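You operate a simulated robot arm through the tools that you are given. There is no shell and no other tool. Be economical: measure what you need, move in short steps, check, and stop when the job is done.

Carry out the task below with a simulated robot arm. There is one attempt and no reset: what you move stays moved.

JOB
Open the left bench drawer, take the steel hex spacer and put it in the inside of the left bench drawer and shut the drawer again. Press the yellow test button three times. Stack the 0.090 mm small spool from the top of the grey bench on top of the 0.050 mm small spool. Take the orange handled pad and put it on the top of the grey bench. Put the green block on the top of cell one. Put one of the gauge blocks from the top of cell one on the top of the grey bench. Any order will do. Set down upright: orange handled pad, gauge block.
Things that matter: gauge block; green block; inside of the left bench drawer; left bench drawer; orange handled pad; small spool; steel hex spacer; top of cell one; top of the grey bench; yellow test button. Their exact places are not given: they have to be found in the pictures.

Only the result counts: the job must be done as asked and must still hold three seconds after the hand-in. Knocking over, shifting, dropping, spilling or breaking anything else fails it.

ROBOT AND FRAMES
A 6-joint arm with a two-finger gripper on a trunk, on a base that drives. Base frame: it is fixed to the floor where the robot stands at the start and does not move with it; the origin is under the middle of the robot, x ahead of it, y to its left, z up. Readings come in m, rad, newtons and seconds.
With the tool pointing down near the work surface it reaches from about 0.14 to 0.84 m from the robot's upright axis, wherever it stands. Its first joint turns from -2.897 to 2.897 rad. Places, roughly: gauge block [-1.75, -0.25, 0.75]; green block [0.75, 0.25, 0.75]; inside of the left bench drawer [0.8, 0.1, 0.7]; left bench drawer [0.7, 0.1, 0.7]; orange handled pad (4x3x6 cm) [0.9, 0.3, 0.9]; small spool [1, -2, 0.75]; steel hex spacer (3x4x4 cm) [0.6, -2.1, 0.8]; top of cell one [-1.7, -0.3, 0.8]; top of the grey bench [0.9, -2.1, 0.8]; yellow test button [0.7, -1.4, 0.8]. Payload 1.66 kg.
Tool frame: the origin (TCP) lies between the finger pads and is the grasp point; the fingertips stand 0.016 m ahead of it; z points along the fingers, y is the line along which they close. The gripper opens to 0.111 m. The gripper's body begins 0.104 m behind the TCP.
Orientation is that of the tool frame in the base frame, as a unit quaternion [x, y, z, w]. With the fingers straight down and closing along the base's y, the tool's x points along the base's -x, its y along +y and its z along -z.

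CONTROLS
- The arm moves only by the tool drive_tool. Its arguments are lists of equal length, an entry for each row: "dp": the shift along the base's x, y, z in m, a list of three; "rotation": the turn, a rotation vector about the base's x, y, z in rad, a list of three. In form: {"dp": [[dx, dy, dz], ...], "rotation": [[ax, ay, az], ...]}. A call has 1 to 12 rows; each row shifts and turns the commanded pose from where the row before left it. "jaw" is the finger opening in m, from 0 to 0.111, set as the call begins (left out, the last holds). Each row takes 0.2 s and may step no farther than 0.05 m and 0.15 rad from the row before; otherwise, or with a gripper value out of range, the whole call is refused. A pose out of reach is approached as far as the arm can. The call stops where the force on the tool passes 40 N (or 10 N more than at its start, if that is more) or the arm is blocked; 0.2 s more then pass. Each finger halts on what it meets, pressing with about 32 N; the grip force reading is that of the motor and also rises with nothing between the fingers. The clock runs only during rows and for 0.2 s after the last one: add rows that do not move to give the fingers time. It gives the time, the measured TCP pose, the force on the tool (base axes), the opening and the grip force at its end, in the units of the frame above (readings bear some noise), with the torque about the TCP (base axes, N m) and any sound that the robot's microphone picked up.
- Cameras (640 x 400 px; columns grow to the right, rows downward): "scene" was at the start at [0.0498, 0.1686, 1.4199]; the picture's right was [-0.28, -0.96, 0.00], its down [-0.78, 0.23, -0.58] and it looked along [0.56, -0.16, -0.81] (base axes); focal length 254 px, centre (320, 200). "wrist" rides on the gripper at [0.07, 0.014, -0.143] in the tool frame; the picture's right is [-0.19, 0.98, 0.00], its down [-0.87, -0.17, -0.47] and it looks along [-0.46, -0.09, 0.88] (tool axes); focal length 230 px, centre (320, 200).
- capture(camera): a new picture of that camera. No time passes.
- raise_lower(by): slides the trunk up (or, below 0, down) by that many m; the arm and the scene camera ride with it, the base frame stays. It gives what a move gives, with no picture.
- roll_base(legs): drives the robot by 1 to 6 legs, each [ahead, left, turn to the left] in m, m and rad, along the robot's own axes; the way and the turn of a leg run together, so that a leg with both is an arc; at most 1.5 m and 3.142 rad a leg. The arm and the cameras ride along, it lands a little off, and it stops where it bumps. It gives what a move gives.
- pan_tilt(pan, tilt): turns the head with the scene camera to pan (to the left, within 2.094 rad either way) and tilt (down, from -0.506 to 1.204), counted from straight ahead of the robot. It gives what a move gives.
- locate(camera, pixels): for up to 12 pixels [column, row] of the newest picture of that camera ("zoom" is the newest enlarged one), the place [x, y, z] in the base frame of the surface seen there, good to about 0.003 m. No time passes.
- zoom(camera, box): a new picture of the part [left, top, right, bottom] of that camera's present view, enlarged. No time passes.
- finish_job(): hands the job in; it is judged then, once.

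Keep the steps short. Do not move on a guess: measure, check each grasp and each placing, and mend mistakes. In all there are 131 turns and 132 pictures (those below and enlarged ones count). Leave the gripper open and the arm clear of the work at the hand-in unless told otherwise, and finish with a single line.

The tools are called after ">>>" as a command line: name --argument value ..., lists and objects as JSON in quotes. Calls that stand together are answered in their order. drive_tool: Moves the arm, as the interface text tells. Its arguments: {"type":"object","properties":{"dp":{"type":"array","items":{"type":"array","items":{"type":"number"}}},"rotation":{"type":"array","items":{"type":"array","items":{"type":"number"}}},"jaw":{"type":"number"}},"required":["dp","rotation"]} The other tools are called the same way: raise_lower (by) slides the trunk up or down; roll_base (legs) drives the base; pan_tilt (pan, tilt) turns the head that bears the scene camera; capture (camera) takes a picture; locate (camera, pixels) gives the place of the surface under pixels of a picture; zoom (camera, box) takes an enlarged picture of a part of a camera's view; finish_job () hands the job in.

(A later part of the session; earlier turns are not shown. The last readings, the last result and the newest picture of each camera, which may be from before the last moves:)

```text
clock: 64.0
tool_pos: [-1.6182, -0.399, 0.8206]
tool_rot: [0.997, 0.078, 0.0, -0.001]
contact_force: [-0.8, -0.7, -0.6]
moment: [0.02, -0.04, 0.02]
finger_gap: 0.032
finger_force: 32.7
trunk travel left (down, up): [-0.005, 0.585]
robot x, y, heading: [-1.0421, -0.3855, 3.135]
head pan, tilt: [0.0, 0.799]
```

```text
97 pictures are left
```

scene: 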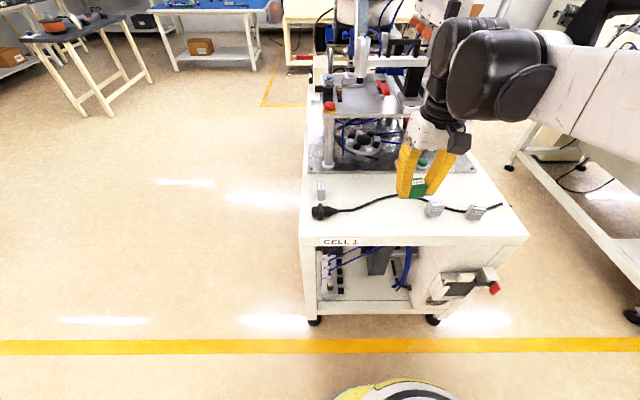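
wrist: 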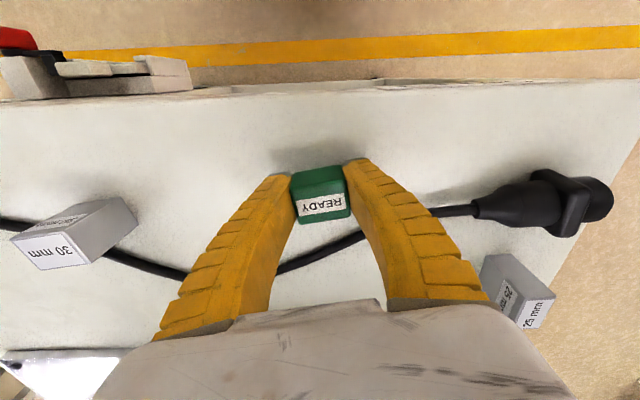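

Clear of everything. Lower until contact is felt (~6 mm), then release.

>>> drive_tool --dp '[[0, 0, -0.003], [0, 0, -0.003], [0, 0, -0.0015]]' --rotation '[[0, 0, 0], [0, 0, 0], [0, 0, 0]]'

>>> drive_tool --dp '[[0, 0, 0], [0, 0, 0]]' --rotation '[[0, 0, 0], [0, 0, 0]]' --jaw 0.06

>>> drive_tool --dp '[[0, 0, 0.03], [0, 0, 0.04], [0, 0, 0.04], [0, 0, 0.04]]' --rotation '[[0, 0, 0], [0, 0, 0], [0, 0, 0], [0, 0, -0.15]]'

>>> capture --camera "wrist"

```text
clock: 64.8
tool_pos: [-1.6194, -0.4012, 0.8118]
tool_rot: [0.997, 0.077, 0.002, 0.0]
contact_force: [-0.7, 1.4, -0.2]
moment: [0.0, -0.01, -0.02]
finger_gap: 0.0315
finger_force: 31.7
trunk travel left (down, up): [-0.005, 0.585]
robot x, y, heading: [-1.0434, -0.3897, 3.134]
head pan, tilt: [0.0, 0.799]
```

```text
clock: 65.4
tool_pos: [-1.6207, -0.4008, 0.8142]
tool_rot: [0.997, 0.077, 0.001, 0.001]
contact_force: [-0.9, 0.1, 0.1]
moment: [0.02, 0.0, 0.0]
finger_gap: 0.0623
finger_force: 1.5
trunk travel left (down, up): [-0.005, 0.585]
robot x, y, heading: [-1.0462, -0.3897, 3.133]
head pan, tilt: [0.0, 0.799]
```

```text
clock: 66.4
tool_pos: [-1.6185, -0.3994, 0.9621]
tool_rot: [1.0, 0.0, 0.001, 0.0]
contact_force: [-0.4, 0.3, -0.1]
moment: [0.04, -0.02, 0.01]
finger_gap: 0.0619
finger_force: 1.4
trunk travel left (down, up): [-0.005, 0.585]
robot x, y, heading: [-1.042, -0.3933, 3.137]
head pan, tilt: [0.0, 0.799]
```

```text
96 pictures are left
```

wrist: 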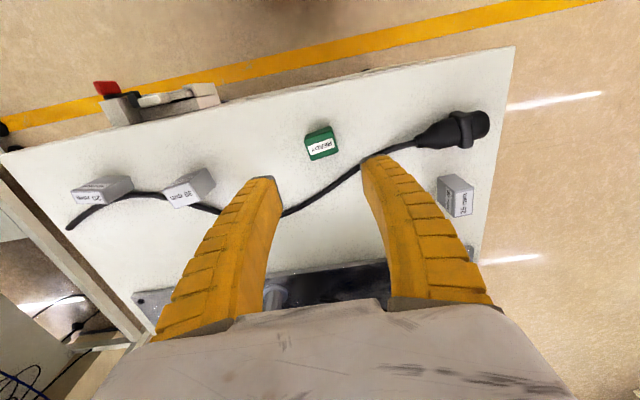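

Green block stands well. The 25 mm gauge block on the right is clear of the cable; measure it.

>>> zoom --camera "wrist" --box '[400, 100, 520, 240]'

>>> locate --camera "zoom" --pixels '[[275, 220], [325, 260], [290, 285], [235, 255], [240, 215], [325, 290], [200, 215], [325, 330]]'

>>> zoom --camera "scene" --box '[290, 60, 450, 220]'

```text
2.86 times, centred on (460, 170) of wrist
```

zoom: 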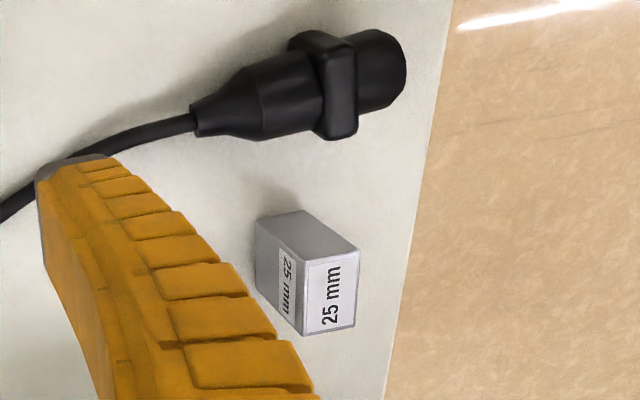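

```text
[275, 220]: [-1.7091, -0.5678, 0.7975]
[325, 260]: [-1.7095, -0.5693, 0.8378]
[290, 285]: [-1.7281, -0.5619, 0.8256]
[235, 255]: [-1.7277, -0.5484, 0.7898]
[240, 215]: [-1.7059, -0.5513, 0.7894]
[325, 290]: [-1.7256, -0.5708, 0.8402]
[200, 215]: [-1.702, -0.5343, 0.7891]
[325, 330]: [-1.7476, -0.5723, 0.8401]
```

```text
2.50 times, centred on (370, 140) of scene
```

zoom: 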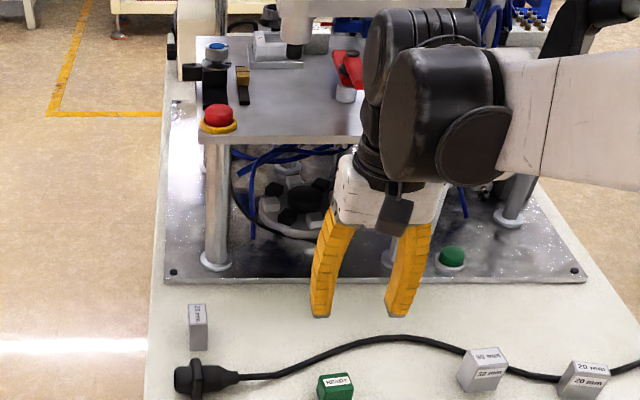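

>>> zoom --camera "wrist" --box '[430, 165, 490, 225]'

>>> locate --camera "scene" --pixels '[[378, 112], [352, 112], [422, 112], [345, 105], [370, 75]]'

```text
6.67 times, centred on (460, 195) of wrist
```

zoom: 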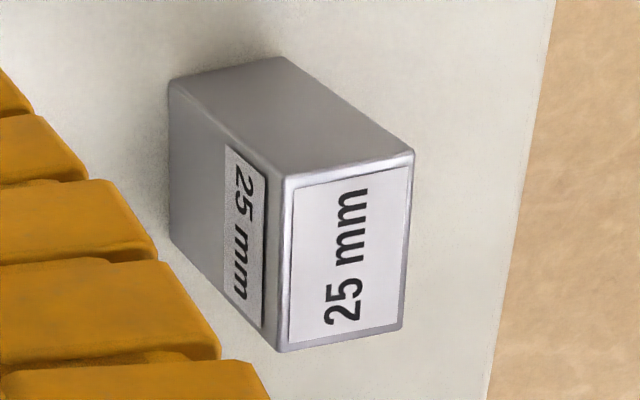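

```text
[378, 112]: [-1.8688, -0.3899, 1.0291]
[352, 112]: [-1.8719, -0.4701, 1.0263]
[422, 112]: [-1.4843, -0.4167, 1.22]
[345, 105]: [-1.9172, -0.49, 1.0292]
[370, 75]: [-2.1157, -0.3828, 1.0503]
```

>>> locate --camera "zoom" --pixels '[[292, 187], [405, 162], [400, 318], [285, 340], [345, 255], [180, 90], [180, 235]]'

```text
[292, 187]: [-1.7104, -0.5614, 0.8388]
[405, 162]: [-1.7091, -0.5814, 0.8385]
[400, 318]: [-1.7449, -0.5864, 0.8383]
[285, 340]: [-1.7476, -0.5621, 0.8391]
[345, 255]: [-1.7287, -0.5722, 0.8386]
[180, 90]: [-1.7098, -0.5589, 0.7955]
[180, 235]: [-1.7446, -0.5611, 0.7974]
```

Block centre (-1.728, -0.573), top 0.839, 25 mm wide along y. Move over at height, then descend.

>>> drive_tool --dp '[[-0.022, -0.035, 0], [-0.022, -0.035, 0], [-0.022, -0.035, 0], [-0.022, -0.035, 0], [-0.022, -0.034, 0], [0, 0, -0.03]]' --rotation '[[0, 0, 0.04], [0, 0, 0], [0, 0, 0], [0, 0, 0], [0, 0, 0], [0, 0, 0]]'

>>> capture --camera "wrist"

>>> capture --camera "scene"

```text
clock: 67.8
tool_pos: [-1.729, -0.5736, 0.9299]
tool_rot: [1.0, 0.02, 0.001, 0.0]
contact_force: [0.0, -0.7, 0.0]
moment: [0.0, 0.05, 0.05]
finger_gap: 0.062
finger_force: 1.5
trunk travel left (down, up): [-0.005, 0.585]
robot x, y, heading: [-1.0476, -0.3908, 3.136]
head pan, tilt: [0.0, 0.799]
```

```text
92 pictures are left
```

wrist: 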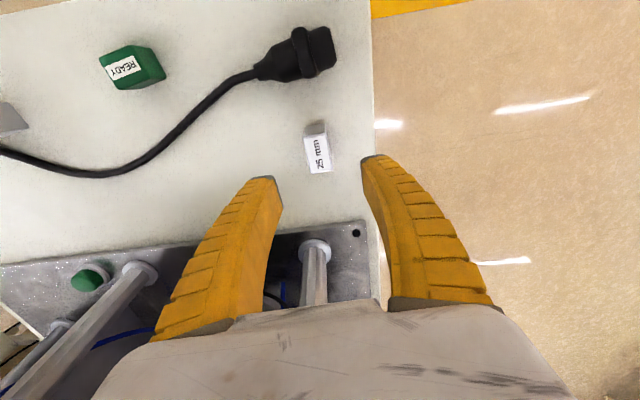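

```text
91 pictures are left
```

scene: 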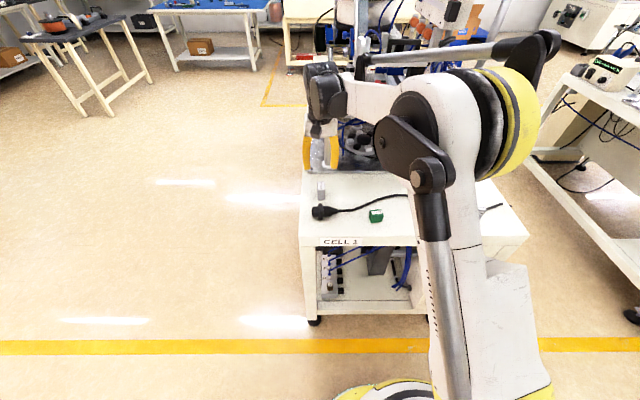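

>>> drive_tool --dp '[[0, 0, -0.04], [0, 0, -0.04], [0, 0, -0.032]]' --rotation '[[0, 0, 0], [0, 0, 0], [0, 0, 0]]'

>>> capture --camera "wrist"

```text
clock: 68.6
tool_pos: [-1.7284, -0.5733, 0.8189]
tool_rot: [1.0, 0.021, 0.001, 0.0]
contact_force: [0.5, -0.7, 0.6]
moment: [-0.02, 0.04, -0.03]
finger_gap: 0.0621
finger_force: 0.8
trunk travel left (down, up): [-0.005, 0.585]
robot x, y, heading: [-1.0425, -0.3905, 3.138]
head pan, tilt: [0.0, 0.799]
```

```text
90 pictures are left
```

wrist: 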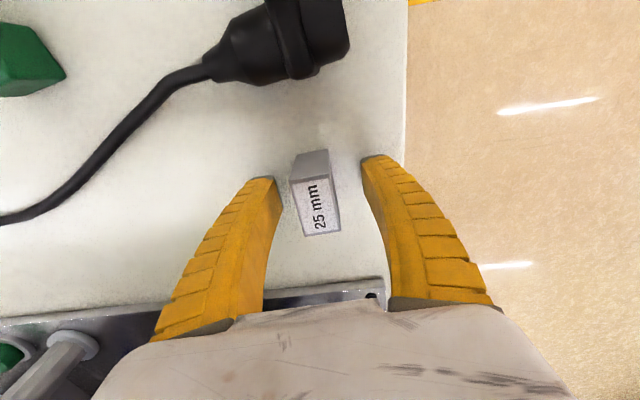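

Well centred. Close and lift.

>>> drive_tool --dp '[[0, 0, -0.002], [0, 0, 0], [0, 0, 0]]' --rotation '[[0, 0, 0], [0, 0, 0], [0, 0, 0]]' --jaw 0.0

>>> drive_tool --dp '[[0, 0, 0.03], [0, 0, 0.04], [0, 0, 0.04], [0.04, 0.02, 0.02], [0.04, 0.02, 0.02], [0.04, 0.02, 0.02], [0.04, 0.02, 0], [0.04, 0.02, 0], [0.04, 0.02, 0], [0.04, 0.02, 0], [0.04, 0.02, 0]]' --rotation '[[0, 0, 0], [0, 0, 0], [0, 0, 0], [0, 0, 0], [0, 0, 0], [0, 0, 0], [0, 0, 0], [0, 0, 0], [0, 0, 0], [0, 0, 0], [0, 0, 0]]'

>>> capture --camera "wrist"

>>> capture --camera "scene"

```text
clock: 69.4
tool_pos: [-1.7297, -0.5746, 0.8178]
tool_rot: [1.0, 0.021, 0.001, -0.001]
contact_force: [-1.4, 0.9, 12.3]
moment: [0.02, -0.09, 0.08]
finger_gap: 0.0224
finger_force: 32.0
trunk travel left (down, up): [-0.005, 0.585]
robot x, y, heading: [-1.0454, -0.3862, 3.138]
head pan, tilt: [0.0, 0.799]
```

```text
clock: 71.8
tool_pos: [-1.4099, -0.4149, 0.9859]
tool_rot: [1.0, 0.022, 0.001, 0.0]
contact_force: [-0.1, -0.4, -2.8]
moment: [0.02, -0.02, -0.02]
finger_gap: 0.0179
finger_force: 32.3
trunk travel left (down, up): [-0.005, 0.585]
robot x, y, heading: [-1.0452, -0.3929, 3.139]
head pan, tilt: [0.0, 0.799]
```

```text
89 pictures are left
```

wrist: 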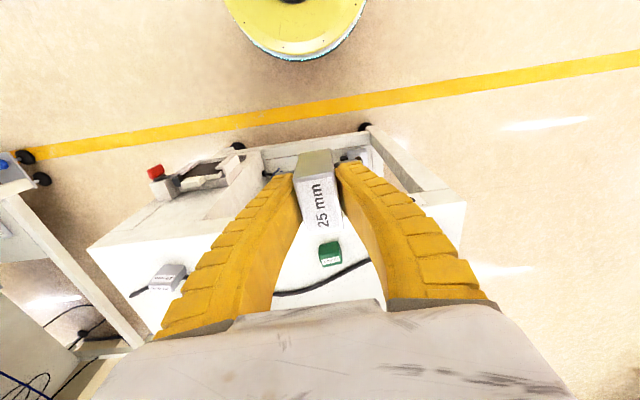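

```text
88 pictures are left
```

scene: 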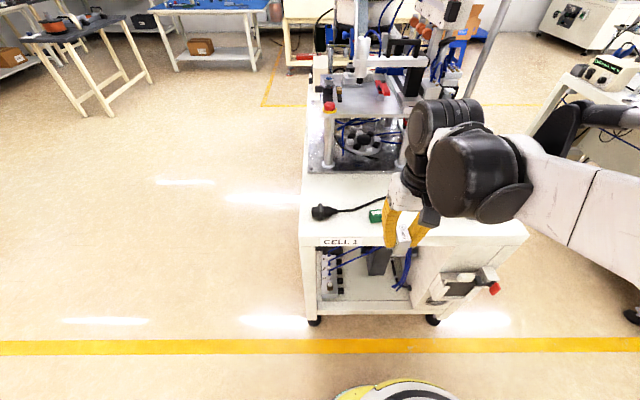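

The 25 mm block is held. Drive to face the grey bench near y≈-1.95.

>>> roll_base --legs '[[-0.3, 0, 0], [0, 0, -3.138], [0, -1.5, 0], [0.3, 0, 0]]'

>>> pan_tilt --pan 0.1 --tilt 0.75

>>> capture --camera "scene"

```text
clock: 89.8
tool_pos: [-0.1432, -1.8569, 0.9858]
tool_rot: [0.001, 1.0, 0.0, 0.0]
contact_force: [-0.8, 0.2, -0.9]
moment: [-0.01, -0.02, -0.02]
finger_gap: 0.0176
finger_force: 31.7
trunk travel left (down, up): [-0.005, 0.585]
robot x, y, heading: [-0.5069, -1.8611, -0.053]
head pan, tilt: [0.0, 0.799]
```

```text
clock: 90.4
tool_pos: [-0.1437, -1.8567, 0.9866]
tool_rot: [0.001, 1.0, 0.0, -0.001]
contact_force: [0.5, 0.0, -1.6]
moment: [0.01, 0.01, -0.03]
finger_gap: 0.0176
finger_force: 31.7
trunk travel left (down, up): [-0.005, 0.585]
robot x, y, heading: [-0.5106, -1.8655, -0.049]
head pan, tilt: [0.099, 0.75]
```

```text
87 pictures are left
```

scene: 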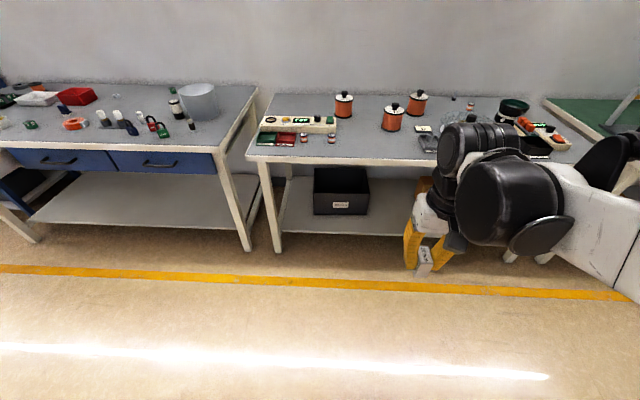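

>>> zoom --camera "scene" --box '[240, 80, 440, 170]'

>>> locate --camera "zoom" --pixels '[[25, 245], [600, 250], [205, 180], [295, 180], [190, 125], [115, 185], [330, 60], [480, 130], [565, 80], [400, 210], [620, 195], [250, 90]]'

>>> zoom --camera "scene" --box '[400, 80, 580, 170]'

```text
3.20 times, centred on (340, 125) of scene
```

zoom: 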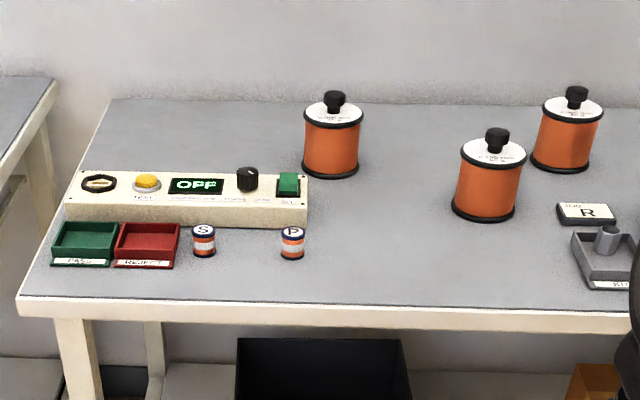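

```text
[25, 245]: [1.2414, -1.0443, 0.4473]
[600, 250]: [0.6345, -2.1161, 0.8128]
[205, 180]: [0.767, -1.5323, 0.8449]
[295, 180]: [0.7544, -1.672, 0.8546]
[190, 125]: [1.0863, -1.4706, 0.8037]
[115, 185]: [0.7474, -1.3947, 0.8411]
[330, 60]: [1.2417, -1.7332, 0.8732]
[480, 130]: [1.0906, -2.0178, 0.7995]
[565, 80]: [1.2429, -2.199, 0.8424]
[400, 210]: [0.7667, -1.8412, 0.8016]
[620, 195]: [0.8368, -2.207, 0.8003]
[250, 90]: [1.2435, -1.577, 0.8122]
```

```text
3.56 times, centred on (490, 125) of scene
```

zoom: 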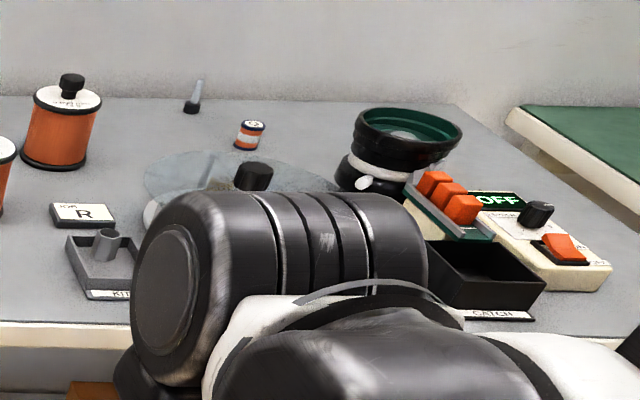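

The grey bench top is at z≈0.80, front edge x≈0.61. Free area at (0.78, -1.85). Drive to x≈0.1.

>>> roll_base --legs '[[0, 0, 0.05], [0.6, 0, 0]]'

>>> pan_tilt --pan 0.1 --tilt 0.95

>>> capture --camera "scene"

```text
clock: 94.2
tool_pos: [0.4526, -1.8436, 0.9852]
tool_rot: [-0.02, 1.0, 0.0, 0.0]
contact_force: [0.6, -0.2, -1.3]
moment: [0.01, 0.01, 0.0]
finger_gap: 0.0177
finger_force: 31.9
trunk travel left (down, up): [-0.005, 0.585]
robot x, y, heading: [0.0888, -1.8657, -0.01]
head pan, tilt: [0.099, 0.75]
```

```text
clock: 95.0
tool_pos: [0.4534, -1.8442, 0.9863]
tool_rot: [-0.02, 1.0, -0.001, -0.002]
contact_force: [-0.3, 0.5, -1.9]
moment: [0.0, 0.02, 0.02]
finger_gap: 0.0175
finger_force: 32.0
trunk travel left (down, up): [-0.005, 0.585]
robot x, y, heading: [0.0885, -1.8703, -0.009]
head pan, tilt: [0.099, 0.949]
```

```text
84 pictures are left
```

scene: 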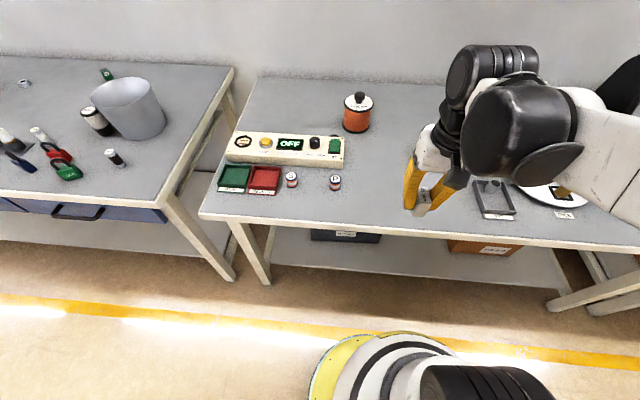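

>>> zoom --camera "scene" --box '[200, 80, 370, 220]'

>>> locate --camera "zoom" --pixels '[[245, 235], [248, 215], [232, 255], [345, 362], [345, 395], [510, 370], [510, 400], [520, 250], [440, 240], [600, 200], [600, 340], [240, 300]]'

>>> zoom --camera "scene" --box '[380, 130, 620, 250]'

>>> locate --camera "zoom" --pixels '[[300, 150], [320, 180], [270, 200], [355, 210], [250, 140], [150, 250], [480, 215], [60, 200]]'

```text
2.86 times, centred on (285, 150) of scene
```

zoom: 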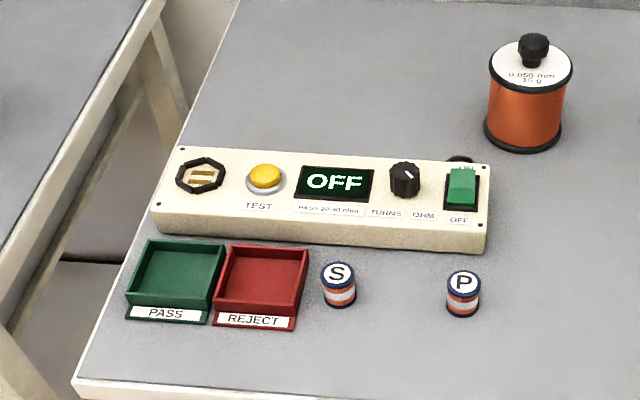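

```text
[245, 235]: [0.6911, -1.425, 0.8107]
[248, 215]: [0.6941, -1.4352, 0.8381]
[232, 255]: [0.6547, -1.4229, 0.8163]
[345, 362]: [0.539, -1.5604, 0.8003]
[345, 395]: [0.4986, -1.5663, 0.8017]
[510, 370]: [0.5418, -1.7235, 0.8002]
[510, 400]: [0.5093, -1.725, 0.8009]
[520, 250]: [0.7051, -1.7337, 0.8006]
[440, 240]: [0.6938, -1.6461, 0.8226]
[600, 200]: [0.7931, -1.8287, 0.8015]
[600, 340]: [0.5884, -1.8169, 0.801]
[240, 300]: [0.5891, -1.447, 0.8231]
```

```text
2.67 times, centred on (500, 190) of scene
```

zoom: 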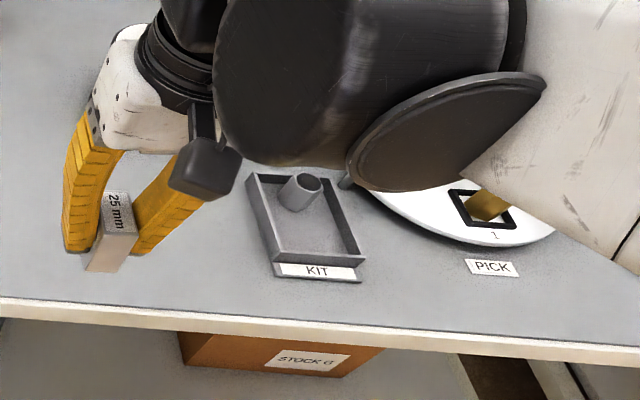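

```text
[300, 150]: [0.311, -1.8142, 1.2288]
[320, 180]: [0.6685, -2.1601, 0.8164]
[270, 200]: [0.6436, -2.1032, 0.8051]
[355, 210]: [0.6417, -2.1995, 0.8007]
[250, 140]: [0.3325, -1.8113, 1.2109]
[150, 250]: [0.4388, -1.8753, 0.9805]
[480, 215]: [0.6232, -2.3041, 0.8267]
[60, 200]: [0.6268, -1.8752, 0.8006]
```

Front edge is x≈0.48; spot (0.68, -1.88) is flat and clear. Move the gauge block there and lower to just above.

>>> drive_tool --dp '[[0.046, -0.008, 0], [0.046, -0.007, 0], [0.046, -0.007, 0], [0.045, -0.007, 0], [0.045, -0.007, 0], [0, 0, -0.045], [0, 0, -0.045], [0, 0, -0.04], [0, 0, -0.02]]' --rotation '[[0, 0, 0], [0, 0, 0], [0, 0, 0], [0, 0, 0], [0, 0, 0], [0, 0, 0], [0, 0, 0], [0, 0, 0], [0, 0, 0]]'

>>> capture --camera "wrist"

>>> capture --camera "scene"

```text
clock: 97.0
tool_pos: [0.6824, -1.8798, 0.8367]
tool_rot: [-0.02, 1.0, -0.001, -0.001]
contact_force: [0.3, -0.3, -1.0]
moment: [0.03, -0.01, -0.01]
finger_gap: 0.0178
finger_force: 32.4
trunk travel left (down, up): [-0.005, 0.585]
robot x, y, heading: [0.086, -1.8692, -0.01]
head pan, tilt: [0.099, 0.949]
```

```text
81 pictures are left
```

wrist: 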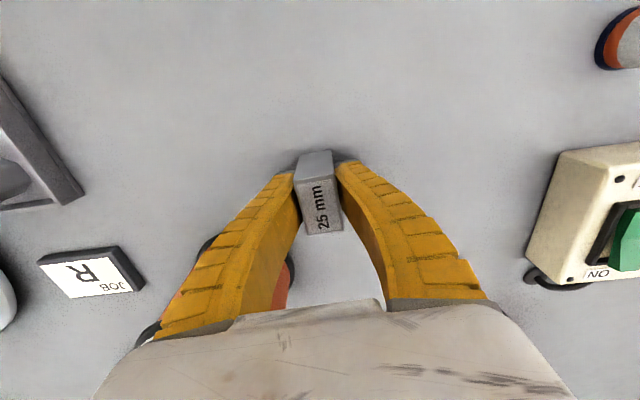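

```text
80 pictures are left
```

scene: 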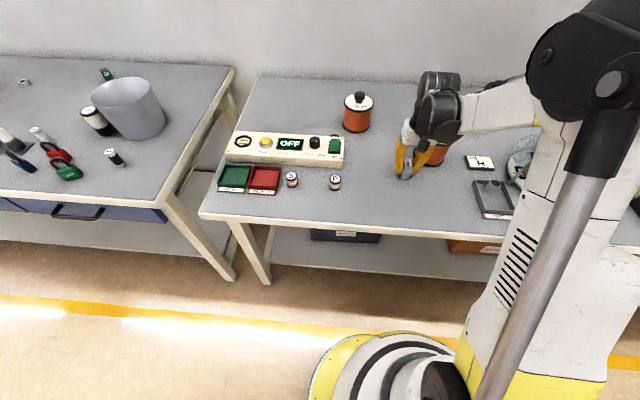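

A big spool stands behind the gripper; I shift 3 cm toward myself before lowering to contact, then release.

>>> drive_tool --dp '[[-0.03, 0, 0], [0, 0, -0.004], [0, 0, -0.003], [0, 0, -0.002]]' --rotation '[[0, 0, 0], [0, 0, 0], [0, 0, 0], [0, 0, 0]]'

>>> drive_tool --dp '[[0, 0, 0], [0, 0, 0]]' --rotation '[[0, 0, 0], [0, 0, 0]]' --jaw 0.06

>>> drive_tool --dp '[[0, 0, 0.03], [0, 0, 0.04], [-0.02, 0, 0.04], [-0.02, 0, 0.04]]' --rotation '[[0, 0, 0], [0, 0, 0], [0, 0, 0], [0, 0, 0]]'

>>> capture --camera "wrist"

```text
clock: 98.0
tool_pos: [0.6519, -1.8807, 0.8277]
tool_rot: [-0.019, 1.0, 0.0, 0.0]
contact_force: [5.9, -0.5, 12.9]
moment: [-0.03, -0.07, 0.02]
finger_gap: 0.0225
finger_force: 31.9
trunk travel left (down, up): [-0.005, 0.585]
robot x, y, heading: [0.0862, -1.8686, -0.006]
head pan, tilt: [0.099, 0.949]
```

```text
clock: 98.6
tool_pos: [0.6508, -1.8797, 0.827]
tool_rot: [-0.02, 1.0, 0.0, -0.001]
contact_force: [0.6, -0.1, -0.5]
moment: [0.01, 0.03, -0.03]
finger_gap: 0.0621
finger_force: 1.3
trunk travel left (down, up): [-0.005, 0.585]
robot x, y, heading: [0.0853, -1.8651, -0.011]
head pan, tilt: [0.099, 0.949]
```

```text
clock: 99.6
tool_pos: [0.6114, -1.8803, 0.9776]
tool_rot: [-0.02, 1.0, 0.0, -0.001]
contact_force: [0.8, -1.1, 0.4]
moment: [0.0, 0.02, 0.02]
finger_gap: 0.0621
finger_force: 1.1
trunk travel left (down, up): [-0.005, 0.585]
robot x, y, heading: [0.0855, -1.8638, -0.01]
head pan, tilt: [0.099, 0.949]
```

```text
79 pictures are left
```

wrist: 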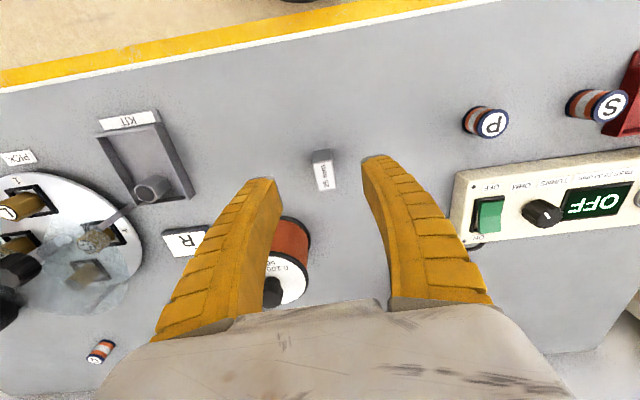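

Gauge block stands upright. Now read the small spools' labels.

>>> zoom --camera "wrist" --box '[440, 70, 640, 180]'

>>> zoom --camera "wrist" --box '[60, 320, 140, 380]'

>>> zoom --camera "scene" --box '[280, 165, 350, 195]'

>>> zoom --camera "wrist" --box '[80, 100, 230, 220]'

```text
3.20 times, centred on (540, 125) of wrist
```

zoom: 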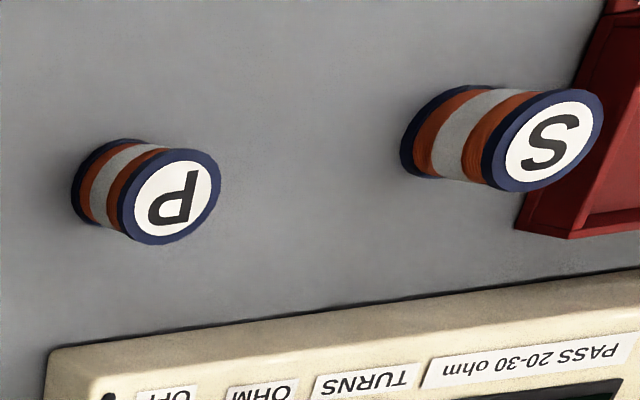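

```text
6.67 times, centred on (100, 350) of wrist
```

zoom: 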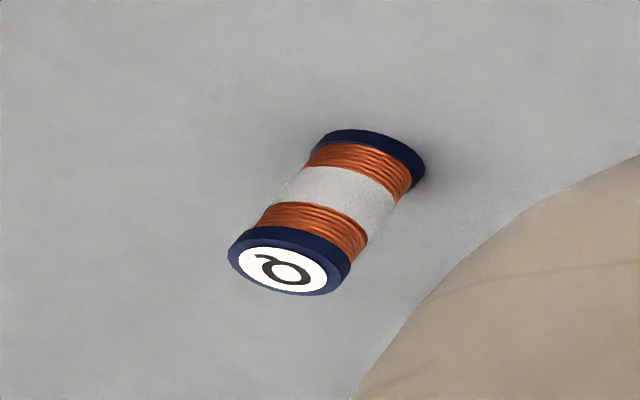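

```text
9.14 times, centred on (315, 180) of scene
```

zoom: 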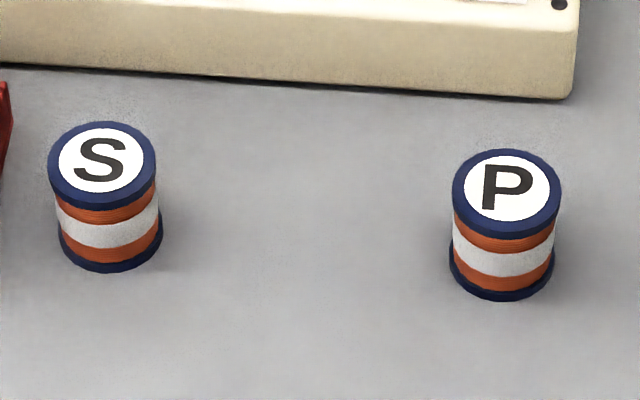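

```text
3.33 times, centred on (155, 160) of wrist
```

zoom: 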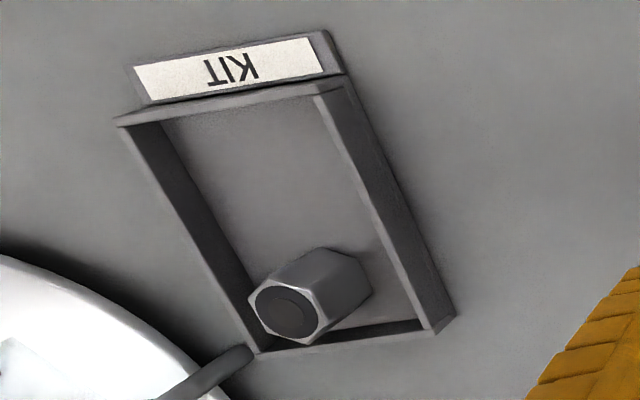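

The hex spacer is in the KIT tray. The small spools carry only letters S, P and Q/O; I look at the big spools' labels and job card for the gauge legend.

>>> zoom --camera "scene" --box '[335, 85, 380, 115]'

>>> zoom --camera "wrist" --box '[160, 220, 320, 310]'

>>> zoom --camera "scene" --box '[220, 120, 350, 200]'

>>> locate --camera "wrist" --pixels '[[95, 357], [490, 123], [612, 105], [150, 188], [285, 290]]'

```text
13.33 times, centred on (358, 100) of scene
```

zoom: 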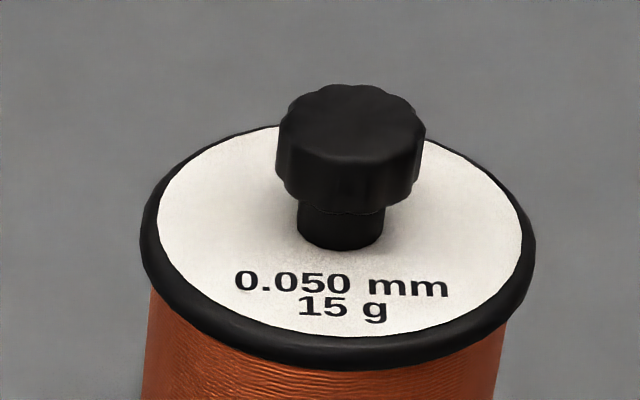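

```text
4.00 times, centred on (240, 265) of wrist
```

zoom: 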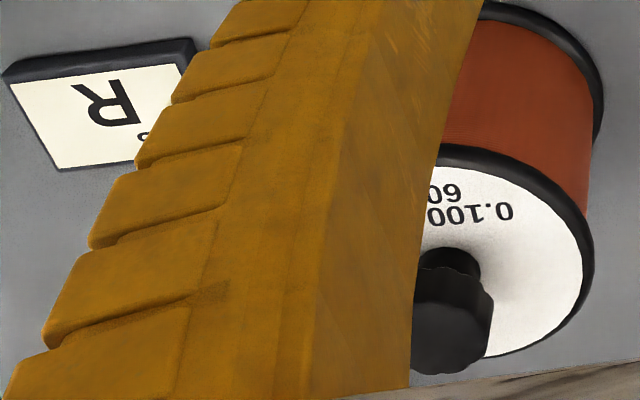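

```text
4.92 times, centred on (285, 160) of scene
```

zoom: 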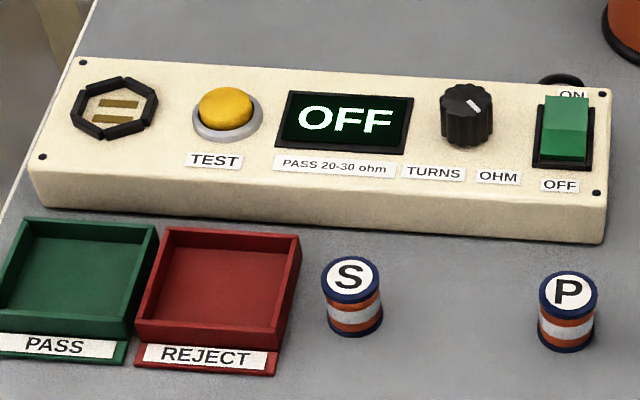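

```text
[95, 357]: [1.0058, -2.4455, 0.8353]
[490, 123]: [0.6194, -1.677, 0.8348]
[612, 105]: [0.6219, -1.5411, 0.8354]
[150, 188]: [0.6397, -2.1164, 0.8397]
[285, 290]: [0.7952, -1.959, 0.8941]
```

No gauge text faces this way; the white bands may be marked on the far side. I'll carry the gripper over the panel, turn it round 180°, and look from behind.

>>> drive_tool --dp '[[0.01, 0.022, 0.01], [0.01, 0.022, 0.01], [0.01, 0.022, 0.01], [0.01, 0.022, 0.01], [0.01, 0.022, 0.01], [0.01, 0.022, 0.01], [0.01, 0.022, 0.01], [0.01, 0.022, 0], [0.01, 0.022, 0], [0.01, 0.022, 0], [0.01, 0.022, 0], [0.01, 0.022, 0]]' --rotation '[[0, 0, 0.148], [0, 0, 0.148], [0, 0, 0.148], [0, 0, 0.148], [0, 0, 0.148], [0, 0, 0.148], [0, 0, 0.148], [0, 0, 0.148], [0, 0, 0.148], [0, 0, 0.148], [0, 0, 0.148], [0, 0, 0.148]]'

>>> drive_tool --dp '[[0, 0, 0], [0, 0, 0], [0, 0, 0], [0, 0, 0], [0, 0, 0], [0, 0, 0], [0, 0, 0], [0, 0, 0], [0, 0, 0]]' --rotation '[[0, 0, 0.148], [0, 0, 0.148], [0, 0, 0.148], [0, 0, 0.148], [0, 0, 0.148], [0, 0, 0.148], [0, 0, 0.148], [0, 0, 0.148], [0, 0, 0.14]]'

>>> capture --camera "wrist"

```text
clock: 102.2
tool_pos: [0.7304, -1.616, 1.0477]
tool_rot: [0.789, -0.614, 0.001, 0.0]
contact_force: [0.4, -0.6, -0.2]
moment: [-0.01, 0.02, 0.03]
finger_gap: 0.0621
finger_force: 1.1
trunk travel left (down, up): [-0.005, 0.585]
robot x, y, heading: [0.0845, -1.8677, -0.007]
head pan, tilt: [0.099, 0.949]
```

```text
clock: 104.2
tool_pos: [0.7297, -1.6166, 1.0476]
tool_rot: [1.0, 0.001, 0.001, 0.0]
contact_force: [0.1, 0.7, -0.1]
moment: [0.01, 0.01, -0.01]
finger_gap: 0.0621
finger_force: 0.8
trunk travel left (down, up): [-0.005, 0.585]
robot x, y, heading: [0.0904, -1.869, -0.012]
head pan, tilt: [0.099, 0.949]
```

```text
71 pictures are left
```

wrist: 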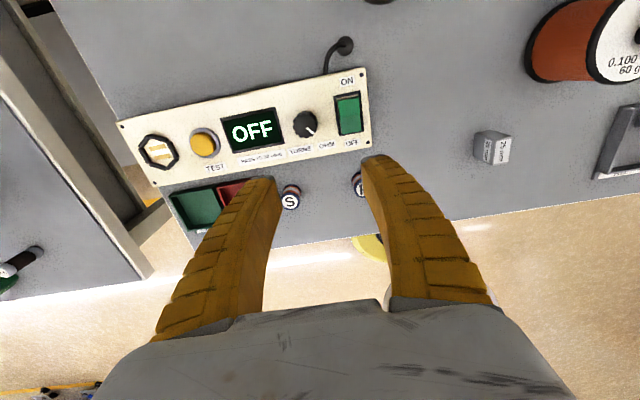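

>>> drive_tool --dp '[[0.04, 0, 0], [0.04, 0, 0], [0.02, 0.0, -0.03], [0, 0, -0.04], [0, 0.0, -0.04]]' --rotation '[[0, 0.1, 0], [0, 0.1, 0], [0, 0, 0], [0, 0, 0], [0, 0, 0]]' --jaw 0.111

>>> capture --camera "wrist"

```text
clock: 105.4
tool_pos: [0.8021, -1.6251, 0.9244]
tool_rot: [0.995, 0.0, -0.099, 0.0]
contact_force: [-0.3, -0.2, -0.4]
moment: [0.02, -0.02, 0.05]
finger_gap: 0.1108
finger_force: 0.0
out of reach, approached as far as the arm can: row 2
trunk travel left (down, up): [-0.005, 0.585]
robot x, y, heading: [0.0852, -1.867, -0.007]
head pan, tilt: [0.099, 0.949]
```

```text
70 pictures are left
```

wrist: 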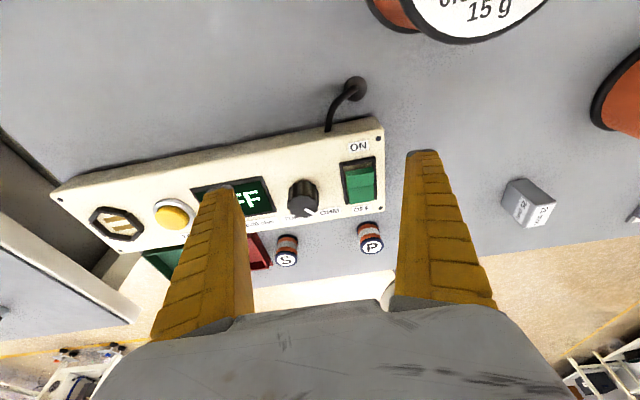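

>>> zoom --camera "wrist" --box '[265, 210, 395, 280]'

```text
4.92 times, centred on (330, 245) of wrist
```

zoom: 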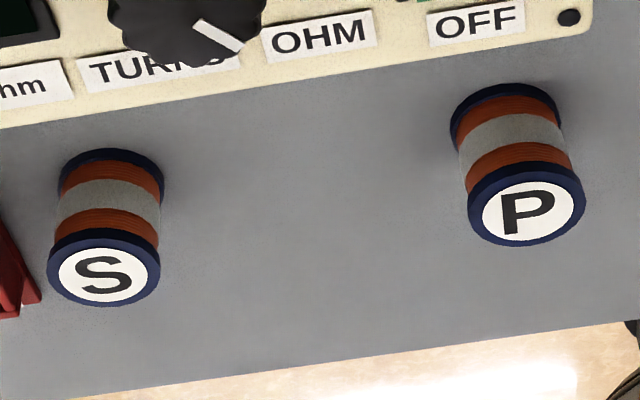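

The bands carry no text. I scan the rest of the bench (arm is now to the left) for a legend and other small spools.

>>> pan_tilt --pan -0.45 --tilt 0.8

>>> capture --camera "scene"

```text
clock: 106.3
tool_pos: [0.8015, -1.6257, 0.924]
tool_rot: [0.995, -0.001, -0.099, 0.0]
contact_force: [0.3, 0.3, 0.2]
moment: [0.03, 0.01, 0.01]
finger_gap: 0.111
finger_force: 0.0
trunk travel left (down, up): [-0.005, 0.585]
robot x, y, heading: [0.0883, -1.8668, -0.007]
head pan, tilt: [-0.45, 0.799]
```

```text
68 pictures are left
```

scene: 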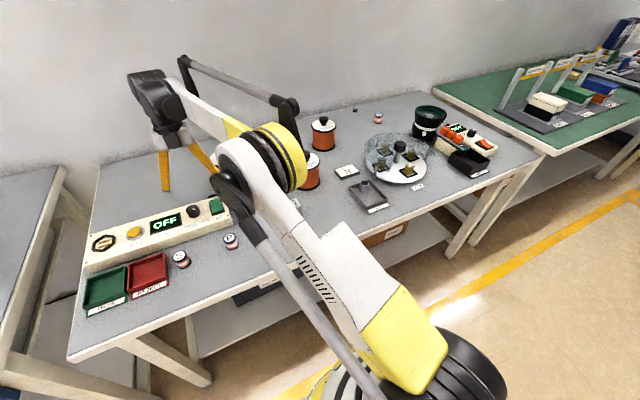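

>>> zoom --camera "scene" --box '[290, 80, 530, 220]'

>>> zoom --camera "scene" --box '[490, 20, 640, 130]'

```text
2.67 times, centred on (410, 150) of scene
```

zoom: 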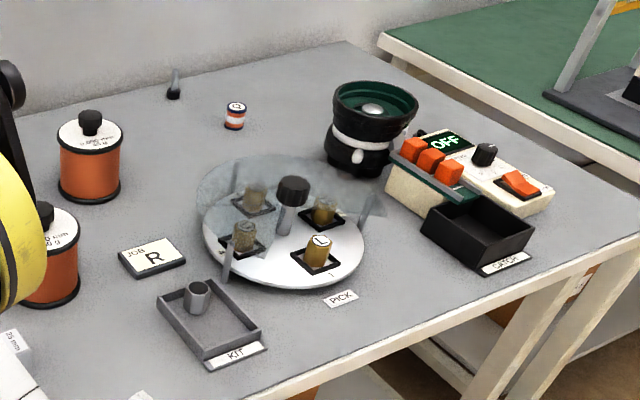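

```text
3.64 times, centred on (565, 75) of scene
```

zoom: 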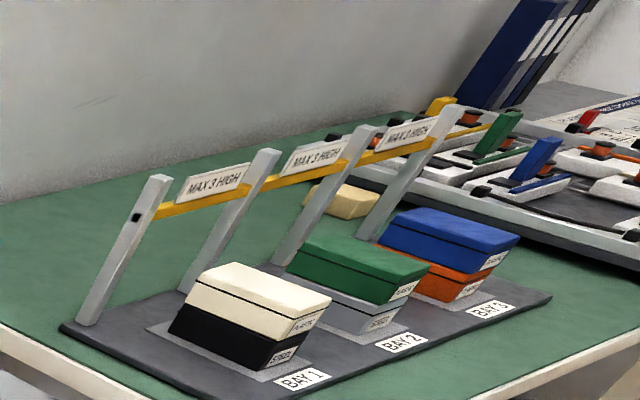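

>>> zoom --camera "scene" --box '[366, 108, 390, 128]'

>>> zoom --camera "scene" --box '[165, 225, 245, 275]'

>>> zoom --camera "scene" --box '[305, 110, 345, 140]'

```text
16.00 times, centred on (378, 118) of scene
```

zoom: 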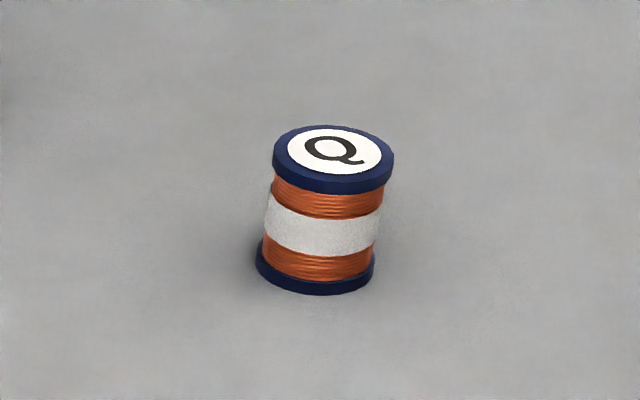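

```text
8.00 times, centred on (205, 250) of scene
```

zoom: 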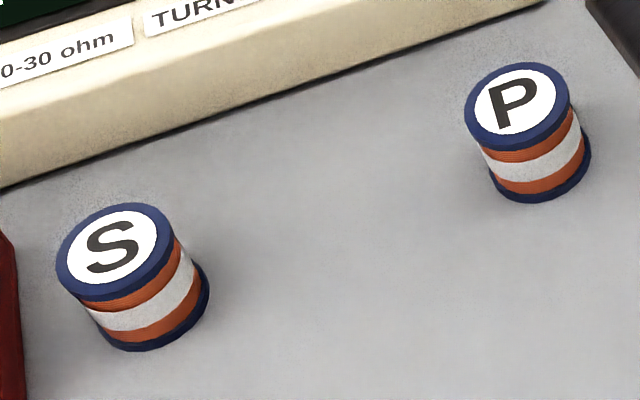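

```text
13.33 times, centred on (325, 125) of scene
```

zoom: 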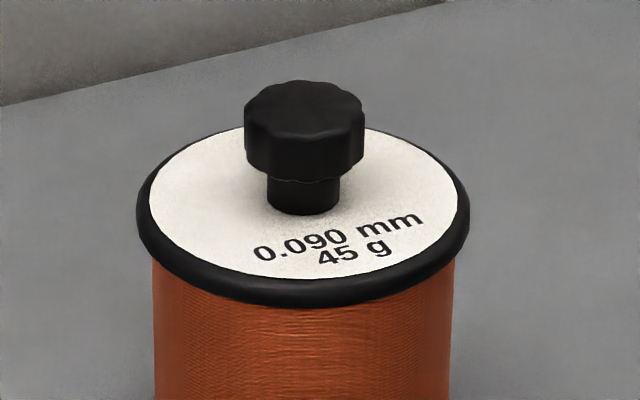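

Big spools read 0.050, 0.090, 0.100 mm, but small ones only P, Q, S. Look for a legend on the wall and surroundings.

>>> pan_tilt --pan 0.3 --tilt 0.1

>>> capture --camera "scene"

>>> pan_tilt --pan -1.0 --tilt 0.3

>>> capture --camera "scene"

```text
clock: 107.4
tool_pos: [0.8033, -1.625, 0.9243]
tool_rot: [0.995, -0.001, -0.097, 0.0]
contact_force: [-0.2, 0.6, 0.8]
moment: [-0.02, 0.0, 0.01]
finger_gap: 0.111
finger_force: 0.1
trunk travel left (down, up): [-0.005, 0.585]
robot x, y, heading: [0.0887, -1.8667, -0.009]
head pan, tilt: [0.3, 0.099]
```

```text
62 pictures are left
```

scene: 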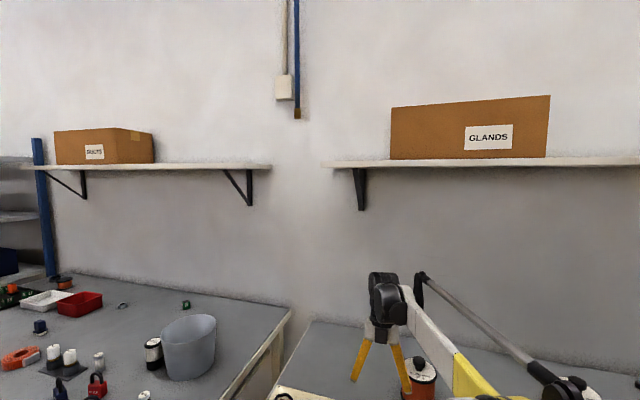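

```text
clock: 108.9
tool_pos: [0.8029, -1.6254, 0.9231]
tool_rot: [0.995, -0.001, -0.098, 0.0]
contact_force: [0.4, 0.2, -0.5]
moment: [-0.03, 0.02, -0.02]
finger_gap: 0.1112
finger_force: 0.1
trunk travel left (down, up): [-0.005, 0.585]
robot x, y, heading: [0.086, -1.8674, -0.008]
head pan, tilt: [-1.0, 0.3]
```

```text
61 pictures are left
```

scene: 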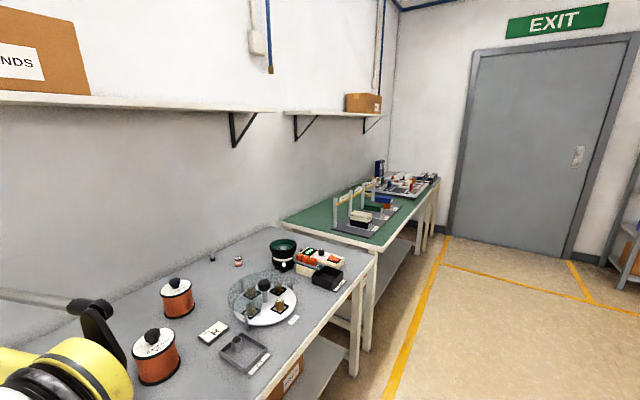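

No legend found. One side of S and P is still unseen (+y side). Turn the wrist another 90° to view them from there.

>>> drive_tool --dp '[[0, 0, 0.03], [0, 0, 0.03], [-0.02, 0.02, 0.02], [-0.02, 0.02, 0.0], [-0.02, 0.02, 0], [-0.02, 0.02, 0], [-0.02, 0.02, 0], [-0.02, 0.02, 0], [-0.01, 0.02, 0], [-0.01, 0.02, 0], [0, 0.0, 0]]' --rotation '[[0, -0.1, 0], [0, -0.1, 0], [0, 0, 0.148], [0, 0, 0.148], [0, 0, 0.148], [0, 0, 0.148], [0, 0, 0.148], [0, 0, 0.148], [0, 0, 0.148], [0, 0, 0.148], [0, 0, 0.148]]'

>>> capture --camera "wrist"

```text
clock: 111.3
tool_pos: [0.593, -1.3762, 1.0024]
tool_rot: [0.942, 0.335, 0.011, 0.017]
contact_force: [0.2, 0.8, -0.3]
moment: [-0.02, -0.02, -0.02]
finger_gap: 0.1111
finger_force: 0.1
out of reach, approached as far as the arm can: row 5, 6, 7, 8, 9, 10, 11
trunk travel left (down, up): [-0.005, 0.585]
robot x, y, heading: [0.0832, -1.8688, -0.008]
head pan, tilt: [-1.0, 0.3]
```

```text
60 pictures are left
```

wrist: 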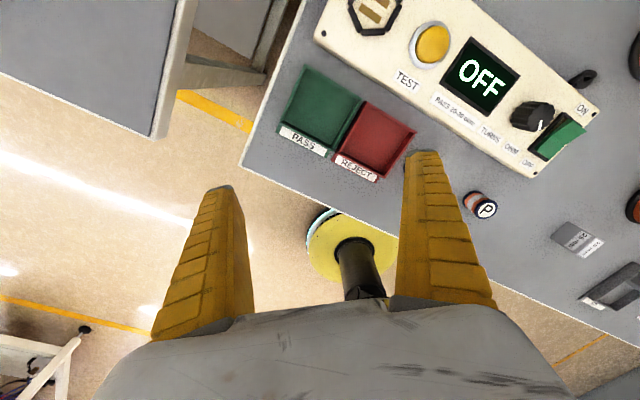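

>>> zoom --camera "wrist" --box '[440, 180, 520, 230]'

```text
8.00 times, centred on (480, 205) of wrist
```

zoom: 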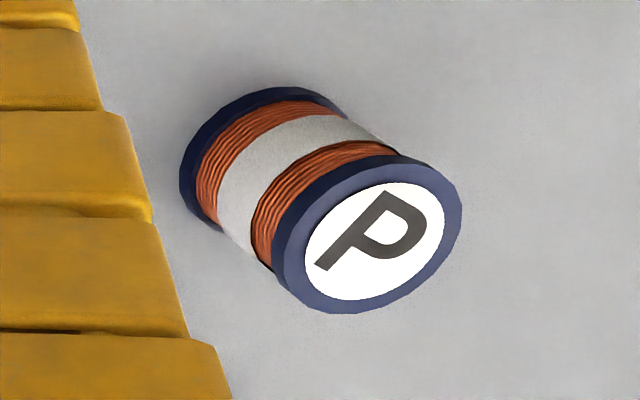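

P shows no gauge text. I check the sheets on the green bench (red pen on white sheet) and the job card.

>>> zoom --camera "scene" --box '[340, 150, 460, 225]'

>>> zoom --camera "scene" --box '[190, 310, 280, 380]'

```text
5.33 times, centred on (400, 188) of scene
```

zoom: 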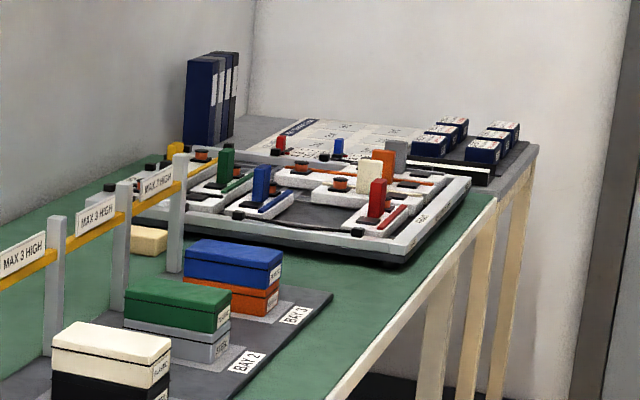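

```text
5.71 times, centred on (235, 345) of scene
```

zoom: 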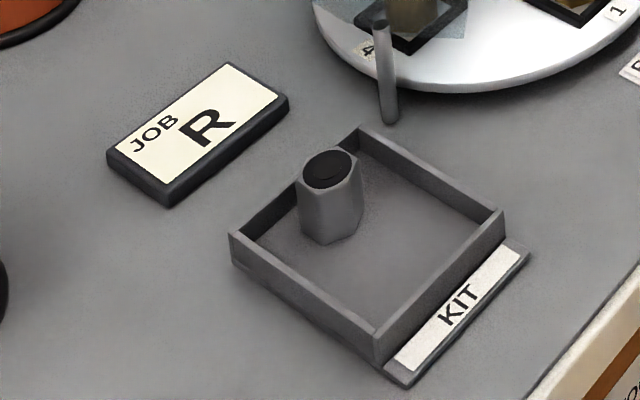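

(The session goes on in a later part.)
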